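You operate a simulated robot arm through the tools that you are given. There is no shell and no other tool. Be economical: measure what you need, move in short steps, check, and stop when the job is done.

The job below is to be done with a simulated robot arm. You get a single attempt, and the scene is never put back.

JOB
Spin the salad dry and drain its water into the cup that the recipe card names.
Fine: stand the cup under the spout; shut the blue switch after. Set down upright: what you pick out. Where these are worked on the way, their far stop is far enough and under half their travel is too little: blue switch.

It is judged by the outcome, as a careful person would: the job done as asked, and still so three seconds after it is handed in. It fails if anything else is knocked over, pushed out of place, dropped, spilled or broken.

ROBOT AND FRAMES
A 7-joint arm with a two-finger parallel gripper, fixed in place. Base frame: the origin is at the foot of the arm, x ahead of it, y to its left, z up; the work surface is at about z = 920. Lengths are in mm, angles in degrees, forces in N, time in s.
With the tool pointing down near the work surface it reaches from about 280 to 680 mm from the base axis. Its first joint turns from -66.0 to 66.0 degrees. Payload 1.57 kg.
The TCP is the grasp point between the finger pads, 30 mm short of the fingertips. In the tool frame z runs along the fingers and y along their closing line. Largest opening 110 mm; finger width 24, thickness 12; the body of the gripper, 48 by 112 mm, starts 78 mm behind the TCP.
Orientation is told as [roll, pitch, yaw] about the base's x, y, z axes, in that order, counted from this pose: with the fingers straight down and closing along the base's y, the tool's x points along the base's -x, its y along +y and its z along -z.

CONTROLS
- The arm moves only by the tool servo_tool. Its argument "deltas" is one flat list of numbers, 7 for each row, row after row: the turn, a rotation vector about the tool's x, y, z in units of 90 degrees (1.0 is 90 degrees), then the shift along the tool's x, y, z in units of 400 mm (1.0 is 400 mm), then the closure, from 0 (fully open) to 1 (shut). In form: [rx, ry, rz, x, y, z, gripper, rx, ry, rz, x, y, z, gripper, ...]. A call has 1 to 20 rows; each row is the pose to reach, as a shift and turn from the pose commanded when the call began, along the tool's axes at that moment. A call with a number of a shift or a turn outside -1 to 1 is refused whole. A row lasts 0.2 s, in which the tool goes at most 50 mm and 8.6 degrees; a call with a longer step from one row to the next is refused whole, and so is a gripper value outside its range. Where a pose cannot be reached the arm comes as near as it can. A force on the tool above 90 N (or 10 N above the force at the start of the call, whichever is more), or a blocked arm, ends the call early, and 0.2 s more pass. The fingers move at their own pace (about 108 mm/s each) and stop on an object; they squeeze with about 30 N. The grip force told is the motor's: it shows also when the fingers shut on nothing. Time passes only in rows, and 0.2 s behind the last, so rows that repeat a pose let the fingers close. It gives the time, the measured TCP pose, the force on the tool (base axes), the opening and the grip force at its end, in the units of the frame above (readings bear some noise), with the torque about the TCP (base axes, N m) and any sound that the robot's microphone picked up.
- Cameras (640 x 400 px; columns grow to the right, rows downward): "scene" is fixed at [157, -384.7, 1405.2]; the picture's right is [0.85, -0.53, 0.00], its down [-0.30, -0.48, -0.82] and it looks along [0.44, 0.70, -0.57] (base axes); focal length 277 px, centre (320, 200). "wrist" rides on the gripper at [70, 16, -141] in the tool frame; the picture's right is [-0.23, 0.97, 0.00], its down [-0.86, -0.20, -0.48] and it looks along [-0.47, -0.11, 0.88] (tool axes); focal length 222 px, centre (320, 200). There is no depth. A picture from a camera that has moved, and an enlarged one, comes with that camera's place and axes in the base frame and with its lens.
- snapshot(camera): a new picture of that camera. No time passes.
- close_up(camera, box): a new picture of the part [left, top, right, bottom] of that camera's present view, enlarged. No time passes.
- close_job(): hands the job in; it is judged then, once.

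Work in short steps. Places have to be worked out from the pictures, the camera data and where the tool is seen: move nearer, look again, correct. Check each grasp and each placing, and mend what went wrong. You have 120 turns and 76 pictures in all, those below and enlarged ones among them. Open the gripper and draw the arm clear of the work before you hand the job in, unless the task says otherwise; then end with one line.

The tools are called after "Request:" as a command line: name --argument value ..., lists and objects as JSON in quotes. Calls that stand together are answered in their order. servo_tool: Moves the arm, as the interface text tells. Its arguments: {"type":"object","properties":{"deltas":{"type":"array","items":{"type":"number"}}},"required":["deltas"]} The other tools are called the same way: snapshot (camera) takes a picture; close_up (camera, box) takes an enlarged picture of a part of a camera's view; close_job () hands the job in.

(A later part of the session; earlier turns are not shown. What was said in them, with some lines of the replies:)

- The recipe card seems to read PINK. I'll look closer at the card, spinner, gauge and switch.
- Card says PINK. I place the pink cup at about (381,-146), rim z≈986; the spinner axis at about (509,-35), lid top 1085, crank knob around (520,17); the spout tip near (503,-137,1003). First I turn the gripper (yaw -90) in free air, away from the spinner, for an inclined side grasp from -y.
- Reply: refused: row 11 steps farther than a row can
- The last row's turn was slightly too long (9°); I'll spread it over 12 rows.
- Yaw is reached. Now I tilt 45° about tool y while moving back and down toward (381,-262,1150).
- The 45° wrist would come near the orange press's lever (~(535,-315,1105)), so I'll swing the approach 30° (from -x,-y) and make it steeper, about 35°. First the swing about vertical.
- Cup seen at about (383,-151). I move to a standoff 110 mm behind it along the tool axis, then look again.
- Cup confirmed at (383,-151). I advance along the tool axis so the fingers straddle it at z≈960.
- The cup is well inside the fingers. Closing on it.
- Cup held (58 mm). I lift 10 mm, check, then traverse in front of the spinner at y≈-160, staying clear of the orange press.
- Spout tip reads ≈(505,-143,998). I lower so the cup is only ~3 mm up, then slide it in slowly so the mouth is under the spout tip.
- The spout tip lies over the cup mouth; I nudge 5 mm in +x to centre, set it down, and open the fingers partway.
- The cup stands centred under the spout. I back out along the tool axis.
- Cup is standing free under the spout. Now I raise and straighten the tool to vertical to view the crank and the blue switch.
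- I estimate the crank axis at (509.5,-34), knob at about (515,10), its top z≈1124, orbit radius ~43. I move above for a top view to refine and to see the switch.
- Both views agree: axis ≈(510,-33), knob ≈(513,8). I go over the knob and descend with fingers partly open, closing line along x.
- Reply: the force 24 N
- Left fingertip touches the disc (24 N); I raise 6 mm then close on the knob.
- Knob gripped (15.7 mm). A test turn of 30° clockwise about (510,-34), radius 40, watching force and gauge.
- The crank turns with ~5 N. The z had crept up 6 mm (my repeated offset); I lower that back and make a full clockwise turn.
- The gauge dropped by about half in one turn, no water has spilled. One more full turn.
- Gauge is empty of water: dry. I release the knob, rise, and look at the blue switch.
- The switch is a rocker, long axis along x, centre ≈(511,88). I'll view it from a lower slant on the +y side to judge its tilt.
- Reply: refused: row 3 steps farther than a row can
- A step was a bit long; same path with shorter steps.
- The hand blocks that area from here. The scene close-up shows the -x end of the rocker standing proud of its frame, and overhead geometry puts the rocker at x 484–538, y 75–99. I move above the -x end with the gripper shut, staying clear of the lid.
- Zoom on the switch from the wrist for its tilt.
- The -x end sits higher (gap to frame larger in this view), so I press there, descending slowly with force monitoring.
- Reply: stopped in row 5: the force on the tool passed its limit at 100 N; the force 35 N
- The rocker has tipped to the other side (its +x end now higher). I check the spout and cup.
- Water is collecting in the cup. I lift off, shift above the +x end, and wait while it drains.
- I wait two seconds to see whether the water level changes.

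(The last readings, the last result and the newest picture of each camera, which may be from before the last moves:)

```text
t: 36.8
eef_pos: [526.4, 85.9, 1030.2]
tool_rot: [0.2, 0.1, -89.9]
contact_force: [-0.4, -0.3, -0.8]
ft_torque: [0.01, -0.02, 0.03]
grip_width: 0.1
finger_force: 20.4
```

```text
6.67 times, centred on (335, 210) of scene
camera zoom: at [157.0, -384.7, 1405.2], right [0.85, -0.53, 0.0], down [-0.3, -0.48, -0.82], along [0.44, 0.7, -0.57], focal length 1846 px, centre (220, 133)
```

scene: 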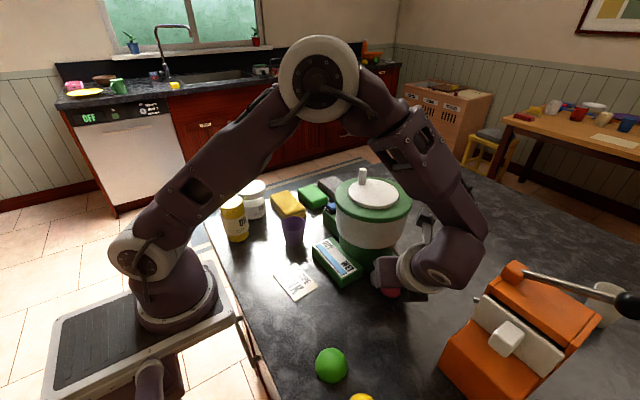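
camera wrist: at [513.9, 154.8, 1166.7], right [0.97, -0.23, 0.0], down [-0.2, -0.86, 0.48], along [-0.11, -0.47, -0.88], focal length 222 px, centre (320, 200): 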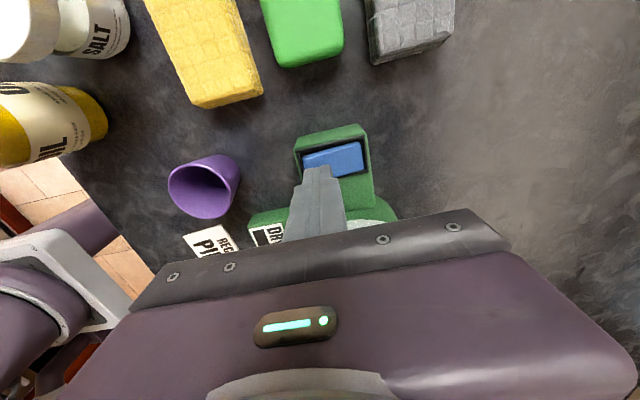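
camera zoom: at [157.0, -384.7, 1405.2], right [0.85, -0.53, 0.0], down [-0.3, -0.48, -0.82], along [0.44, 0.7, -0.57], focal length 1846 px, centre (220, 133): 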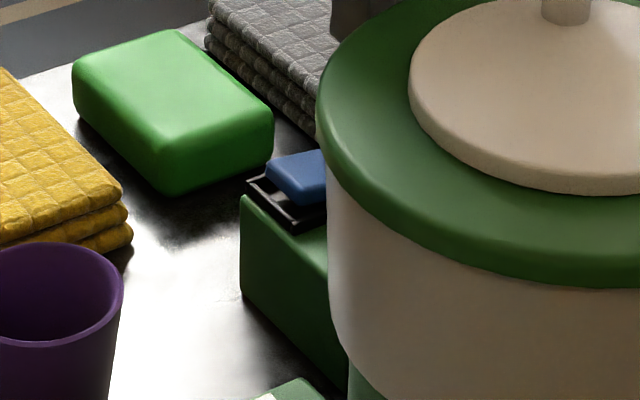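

The switch looks exactly as at the start again, so it may spring back. I return to the same pose over the -x end and compare.

Request:
servo_tool --deltas '[0, 0, 0, 0, -0.035, 0, 1, 0, 0, 0, 0, -0.0725, 0.0075, 1, 0, 0, 0, 0, -0.0725, 0.0075, 1]'

Request:
close_up --camera "wrist" --box '[280, 110, 390, 200]'

```text
t: 37.6
eef_pos: [496.9, 87.3, 1028.0]
tool_rot: [0.1, 0.1, -89.9]
contact_force: [-0.1, -0.7, 0.9]
ft_torque: [0.01, 0.04, -0.03]
grip_width: 0.0
finger_force: 21.1
```

```text
4.44 times, centred on (335, 155) of wrist
camera zoom: at [513.1, 155.3, 1168.9], right [0.97, -0.23, 0.0], down [-0.2, -0.86, 0.48], along [-0.11, -0.46, -0.88], focal length 987 px, centre (253, 400)
```

zoom: 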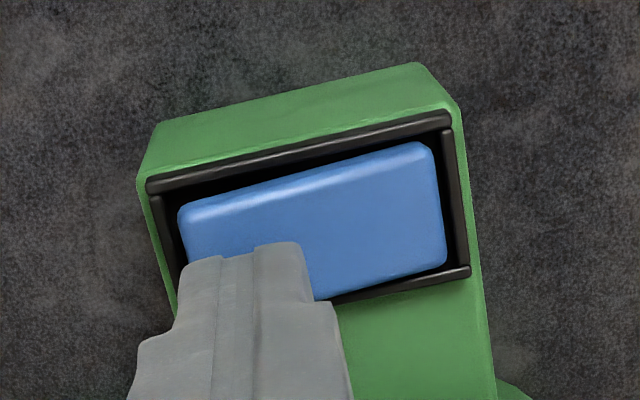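

It has sprung back: a momentary switch, apparently open only while held. I press again gently and hold, watching the water.

Request:
servo_tool --deltas '[0, 0, 0, 0, 0, 0.02, 1, 0, 0, 0, 0, 0, 0.026, 1, 0, 0, 0, 0, 0, 0.03, 1, 0, 0, 0, 0, 0, 0.033, 1, 0, 0, 0, 0, 0, 0.035, 1, 0, 0, 0, 0, 0, 0.035, 1, 0, 0, 0, 0, 0, 0.035, 1]'

Request:
close_up --camera "scene" --box '[380, 230, 440, 290]'

Request:
close_up --camera "wrist" --box '[280, 110, 390, 200]'

```text
t: 39.2
eef_pos: [498.2, 86.2, 1013.8]
tool_rot: [0.2, 0.1, -89.9]
contact_force: [-0.2, -0.3, 0.0]
ft_torque: [0.0, -0.01, 0.02]
grip_width: 0.0
finger_force: 20.8
```

```text
6.67 times, centred on (410, 260) of scene
camera zoom: at [157.0, -384.7, 1405.2], right [0.85, -0.53, 0.0], down [-0.3, -0.48, -0.82], along [0.44, 0.7, -0.57], focal length 1846 px, centre (-280, -200)
```

zoom: 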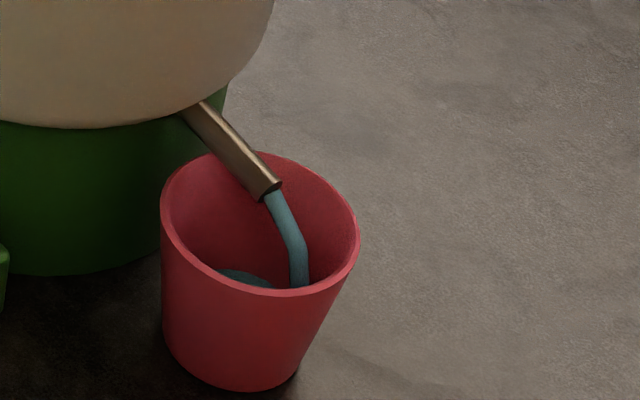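

```text
4.44 times, centred on (335, 155) of wrist
camera zoom: at [514.1, 154.1, 1154.1], right [0.97, -0.23, 0.0], down [-0.2, -0.86, 0.48], along [-0.11, -0.46, -0.88], focal length 987 px, centre (253, 400)
```

zoom: 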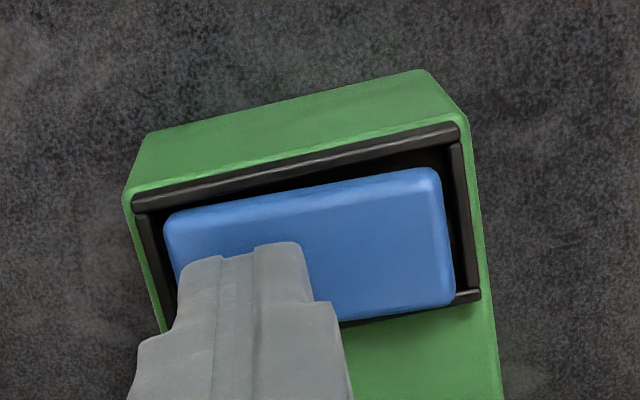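

Water is flowing with the rocker tipped. I simply hold here while it drains.

Request:
servo_tool --deltas '[0, 0, 0, 0, 0, 0, 1, 0, 0, 0, 0, 0, 0, 1, 0, 0, 0, 0, 0, 0, 1, 0, 0, 0, 0, 0, 0, 1, 0, 0, 0, 0, 0, 0, 1, 0, 0, 0, 0, 0, 0, 1, 0, 0, 0, 0, 0, 0, 1, 0, 0, 0, 0, 0, 0, 1, 0, 0, 0, 0, 0, 0, 1, 0, 0, 0, 0, 0, 0, 1]'

Request:
close_up --camera "scene" --box '[380, 230, 440, 290]'

```text
t: 41.4
eef_pos: [498.5, 84.4, 1012.0]
tool_rot: [0.4, 0.0, -89.9]
contact_force: [0.0, -0.3, 0.2]
ft_torque: [-0.06, 0.01, 0.0]
grip_width: 0.0
finger_force: 21.2
```

```text
6.67 times, centred on (410, 260) of scene
camera zoom: at [157.0, -384.7, 1405.2], right [0.85, -0.53, 0.0], down [-0.3, -0.48, -0.82], along [0.44, 0.7, -0.57], focal length 1846 px, centre (-280, -200)
```

zoom: 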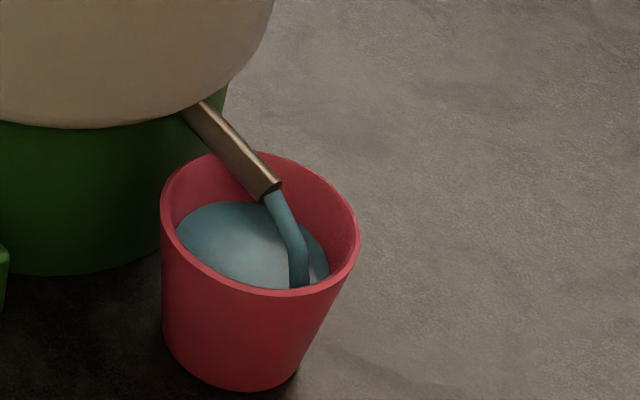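

The cup is filling quickly (over half). I wait in short bites so it can't overflow.

Request:
servo_tool --deltas '[0, 0, 0, 0, 0, 0, 1]'

Request:
close_up --camera "scene" --box '[380, 230, 440, 290]'

```text
t: 41.8
eef_pos: [498.4, 85.2, 1012.4]
tool_rot: [0.1, 0.2, -89.9]
contact_force: [-0.5, 0.5, 0.0]
ft_torque: [-0.01, 0.0, 0.01]
grip_width: 0.0
finger_force: 21.5
```

```text
6.67 times, centred on (410, 260) of scene
camera zoom: at [157.0, -384.7, 1405.2], right [0.85, -0.53, 0.0], down [-0.3, -0.48, -0.82], along [0.44, 0.7, -0.57], focal length 1846 px, centre (-280, -200)
```

zoom: 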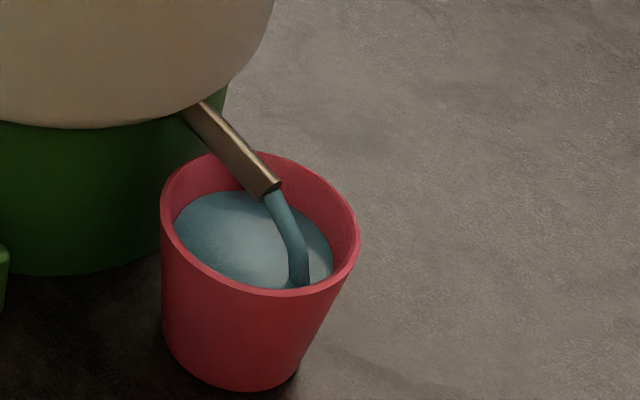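

Request:
servo_tool --deltas '[0, 0, 0, 0, 0, 0, 1]'

Request:
close_up --camera "scene" --box '[380, 230, 440, 290]'

```text
t: 42.2
eef_pos: [498.2, 86.2, 1013.7]
tool_rot: [0.2, 0.1, -89.9]
contact_force: [-0.1, 0.1, 0.8]
ft_torque: [-0.05, -0.03, -0.02]
grip_width: 0.0
finger_force: 21.3
```

```text
6.67 times, centred on (410, 260) of scene
camera zoom: at [157.0, -384.7, 1405.2], right [0.85, -0.53, 0.0], down [-0.3, -0.48, -0.82], along [0.44, 0.7, -0.57], focal length 1846 px, centre (-280, -200)
```

zoom: 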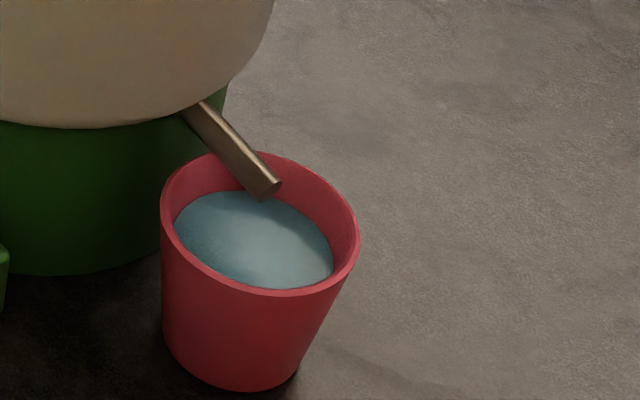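

The stream has run out: fully drained, no overflow. Now I lift straight up and see whether the rocker stays tipped.

Request:
servo_tool --deltas '[0, 0, 0, 0, 0, -0.02, 1, 0, 0, 0, 0, 0, -0.04, 1, 0, 0, 0, 0, 0, -0.04, 1]'

Request:
close_up --camera "wrist" --box '[280, 110, 390, 200]'

```text
t: 43.0
eef_pos: [497.8, 89.2, 1027.6]
tool_rot: [0.2, 0.1, -89.8]
contact_force: [0.0, -0.6, -0.3]
ft_torque: [0.01, 0.0, 0.0]
grip_width: 0.0
finger_force: 21.5
```

```text
4.44 times, centred on (335, 155) of wrist
camera zoom: at [513.9, 155.8, 1169.2], right [0.97, -0.23, 0.0], down [-0.2, -0.86, 0.48], along [-0.11, -0.46, -0.88], focal length 987 px, centre (253, 400)
```

zoom: 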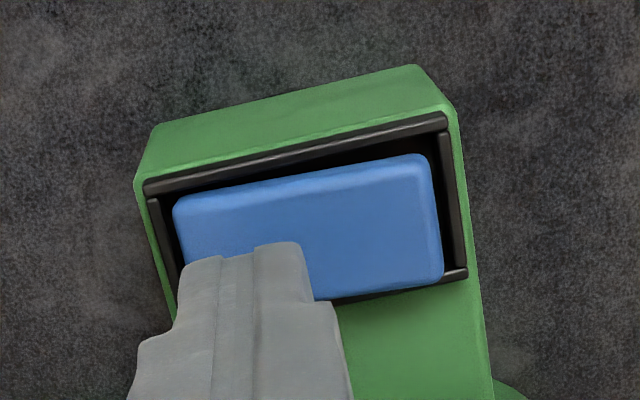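

It stays tipped (latched), so I shut it by pressing the +x end: raise a little, shift +29 mm in x, then press gently.

Request:
servo_tool --deltas '[0, 0, 0, 0, 0, -0.02, 1, 0, 0, 0, -0.004, 0.036, -0.02, 1, 0, 0, 0, -0.004, 0.0725, -0.02, 1, 0, 0, 0, -0.004, 0.0725, 0.01, 1, 0, 0, 0, -0.004, 0.0725, 0.02, 1, 0, 0, 0, -0.004, 0.0725, 0.026, 1, 0, 0, 0, -0.004, 0.0725, 0.03, 1, 0, 0, 0, -0.004, 0.0725, 0.033, 1, 0, 0, 0, -0.004, 0.0725, 0.036, 1, 0, 0, 0, -0.004, 0.0725, 0.036, 1]'

Request:
close_up --camera "wrist" --box '[260, 100, 390, 210]'

```text
t: 45.2
eef_pos: [526.7, 82.6, 1015.8]
tool_rot: [0.2, 0.0, -90.0]
contact_force: [0.7, -0.6, 0.0]
ft_torque: [0.02, -0.02, 0.01]
grip_width: 0.0
finger_force: 21.1
```

```text
3.64 times, centred on (325, 155) of wrist
camera zoom: at [543.3, 151.8, 1156.3], right [0.97, -0.23, 0.0], down [-0.2, -0.86, 0.48], along [-0.11, -0.46, -0.88], focal length 808 px, centre (302, 364)
```

zoom: 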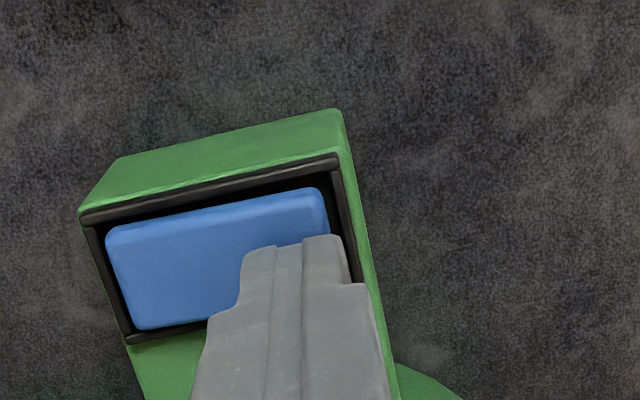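

No contact yet and the +x end still looks raised; I go down a few mm more.

Request:
servo_tool --deltas '[0, 0, 0, 0.006, 0, 0.003, 1, 0, 0, 0, 0.006, 0, 0.007, 1, 0, 0, 0, 0.006, 0, 0.01, 1, 0, 0, 0, 0.006, 0, 0.01, 1]'

Request:
close_up --camera "wrist" --box '[260, 100, 390, 210]'

```text
t: 46.2
eef_pos: [527.3, 85.7, 1012.8]
tool_rot: [0.2, 0.1, -89.9]
contact_force: [1.3, 2.2, 8.6]
ft_torque: [0.08, 0.06, -0.02]
grip_width: 0.0
finger_force: 21.8
```

```text
3.64 times, centred on (325, 155) of wrist
camera zoom: at [543.2, 154.4, 1153.1], right [0.97, -0.23, 0.0], down [-0.2, -0.86, 0.48], along [-0.1, -0.46, -0.88], focal length 808 px, centre (302, 364)
```

zoom: 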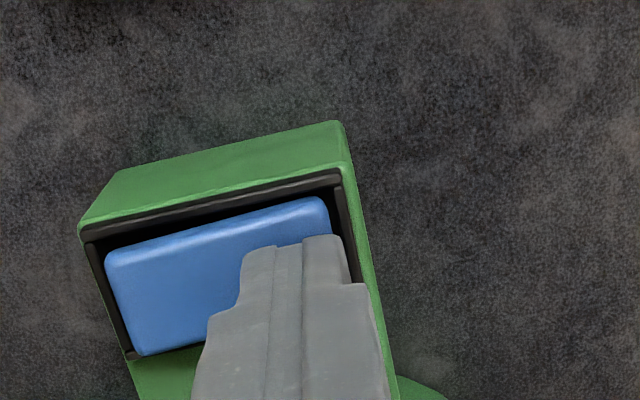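

It flipped: the -x end is now raised (shut position). One mm more to seat it, then lift straight up and verify.

Request:
servo_tool --deltas '[0, 0, 0, 0, 0, 0.003, 1, 0, 0, 0, 0, 0, 0.003, 1, 0, 0, 0, 0, 0, -0.02, 1, 0, 0, 0, 0, 0, -0.06, 1, 0, 0, 0, 0, 0, -0.1, 1, 0, 0, 0, 0, 0, -0.2, 1]'

Request:
close_up --camera "wrist" --box '[260, 80, 390, 200]'

Request:
close_up --camera "scene" --box '[305, 180, 365, 240]'

```text
t: 47.6
eef_pos: [523.8, 87.4, 1090.1]
tool_rot: [0.2, 0.1, -89.9]
contact_force: [-0.6, -0.2, 0.1]
ft_torque: [0.0, 0.0, -0.01]
grip_width: 0.0
finger_force: 21.4
```

```text
3.33 times, centred on (325, 140) of wrist
camera zoom: at [540.6, 155.7, 1231.9], right [0.97, -0.23, 0.0], down [-0.2, -0.86, 0.48], along [-0.11, -0.46, -0.88], focal length 740 px, centre (303, 400)
```

zoom: 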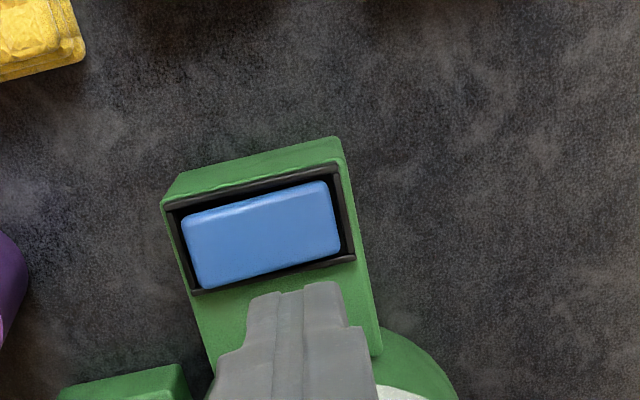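

```text
6.67 times, centred on (335, 210) of scene
camera zoom: at [157.0, -384.7, 1405.2], right [0.85, -0.53, 0.0], down [-0.3, -0.48, -0.82], along [0.44, 0.7, -0.57], focal length 1846 px, centre (220, 133)
```

zoom: 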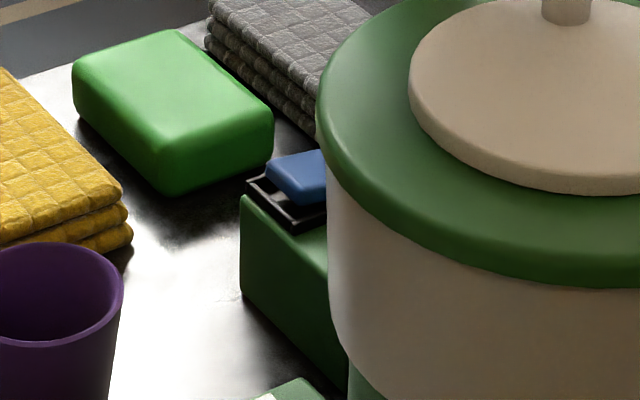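

The rocker matches its original shut position. I rise clear, open the gripper, and check the whole scene.

Request:
servo_tool --deltas '[0, 0, 0, 0, 0, -0.12, 0.5, 0, 0, 0, 0, 0, -0.24, 0, 0, 0, 0, 0, 0, -0.36, 0, 0, 0, 0, 0, -0.12, -0.4, 0, 0, 0, 0, 0, -0.24, -0.4, 0]'

Request:
snapshot --camera "scene"

Request:
close_up --camera "scene" --box '[290, 170, 450, 330]'

```text
refused: row 4 steps farther than a row can; nothing moved
```

```text
24 pictures are left
```

scene: 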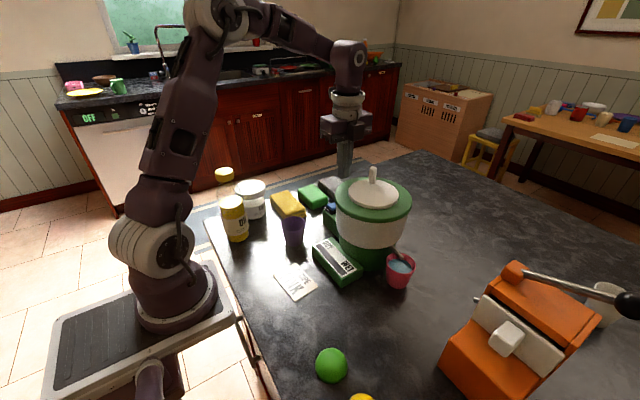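

```text
2.50 times, centred on (370, 250) of scene
camera zoom: at [157.0, -384.7, 1405.2], right [0.85, -0.53, 0.0], down [-0.3, -0.48, -0.82], along [0.44, 0.7, -0.57], focal length 692 px, centre (195, 75)
```

zoom: 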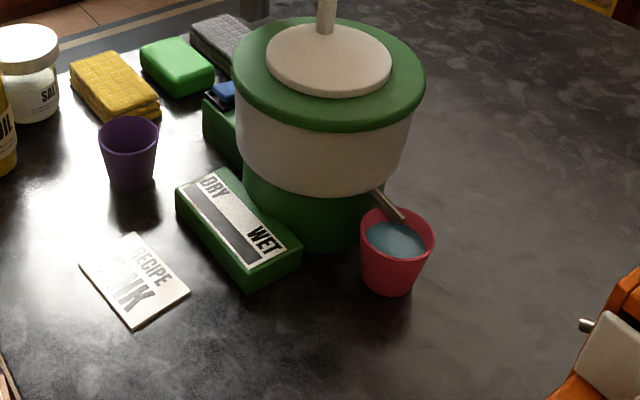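

Everything is in place; only the withdrawal remains, with straight upward steps.

Request:
servo_tool --deltas '[0, 0, 0, 0, 0, -0.11, 0.5, 0, 0, 0, 0, 0, -0.22, 0, 0, 0, 0, 0, 0, -0.32, 0, 0, 0, 0, 0, 0, -0.38, 0, 0, 0, 0, 0, 0, -0.38, 0]'

Request:
close_up --camera "scene" --box '[290, 170, 450, 330]'

```text
t: 48.8
eef_pos: [524.5, 83.3, 1242.0]
tool_rot: [0.2, 0.1, -89.9]
contact_force: [0.5, 0.3, -0.4]
ft_torque: [0.02, -0.02, -0.02]
grip_width: 110.0
finger_force: 0.0
```

```text
2.50 times, centred on (370, 250) of scene
camera zoom: at [157.0, -384.7, 1405.2], right [0.85, -0.53, 0.0], down [-0.3, -0.48, -0.82], along [0.44, 0.7, -0.57], focal length 692 px, centre (195, 75)
```

zoom: 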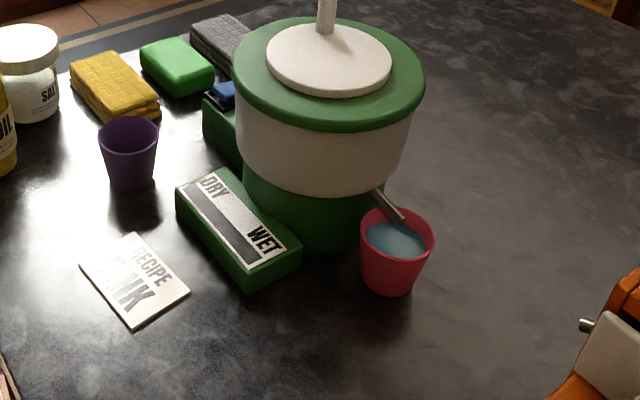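

The gauge reads dry, the water is in the upright pink cup, the switch is shut, and the arm is clear with the gripper open. Handing in.

Request:
close_job

```text
The job is handed in.
```

The salad is spun dry (the gauge reads dry), its water is drained into the upright pink cup the card names, the blue switch is shut, and nothing was spilled or moved out of place.
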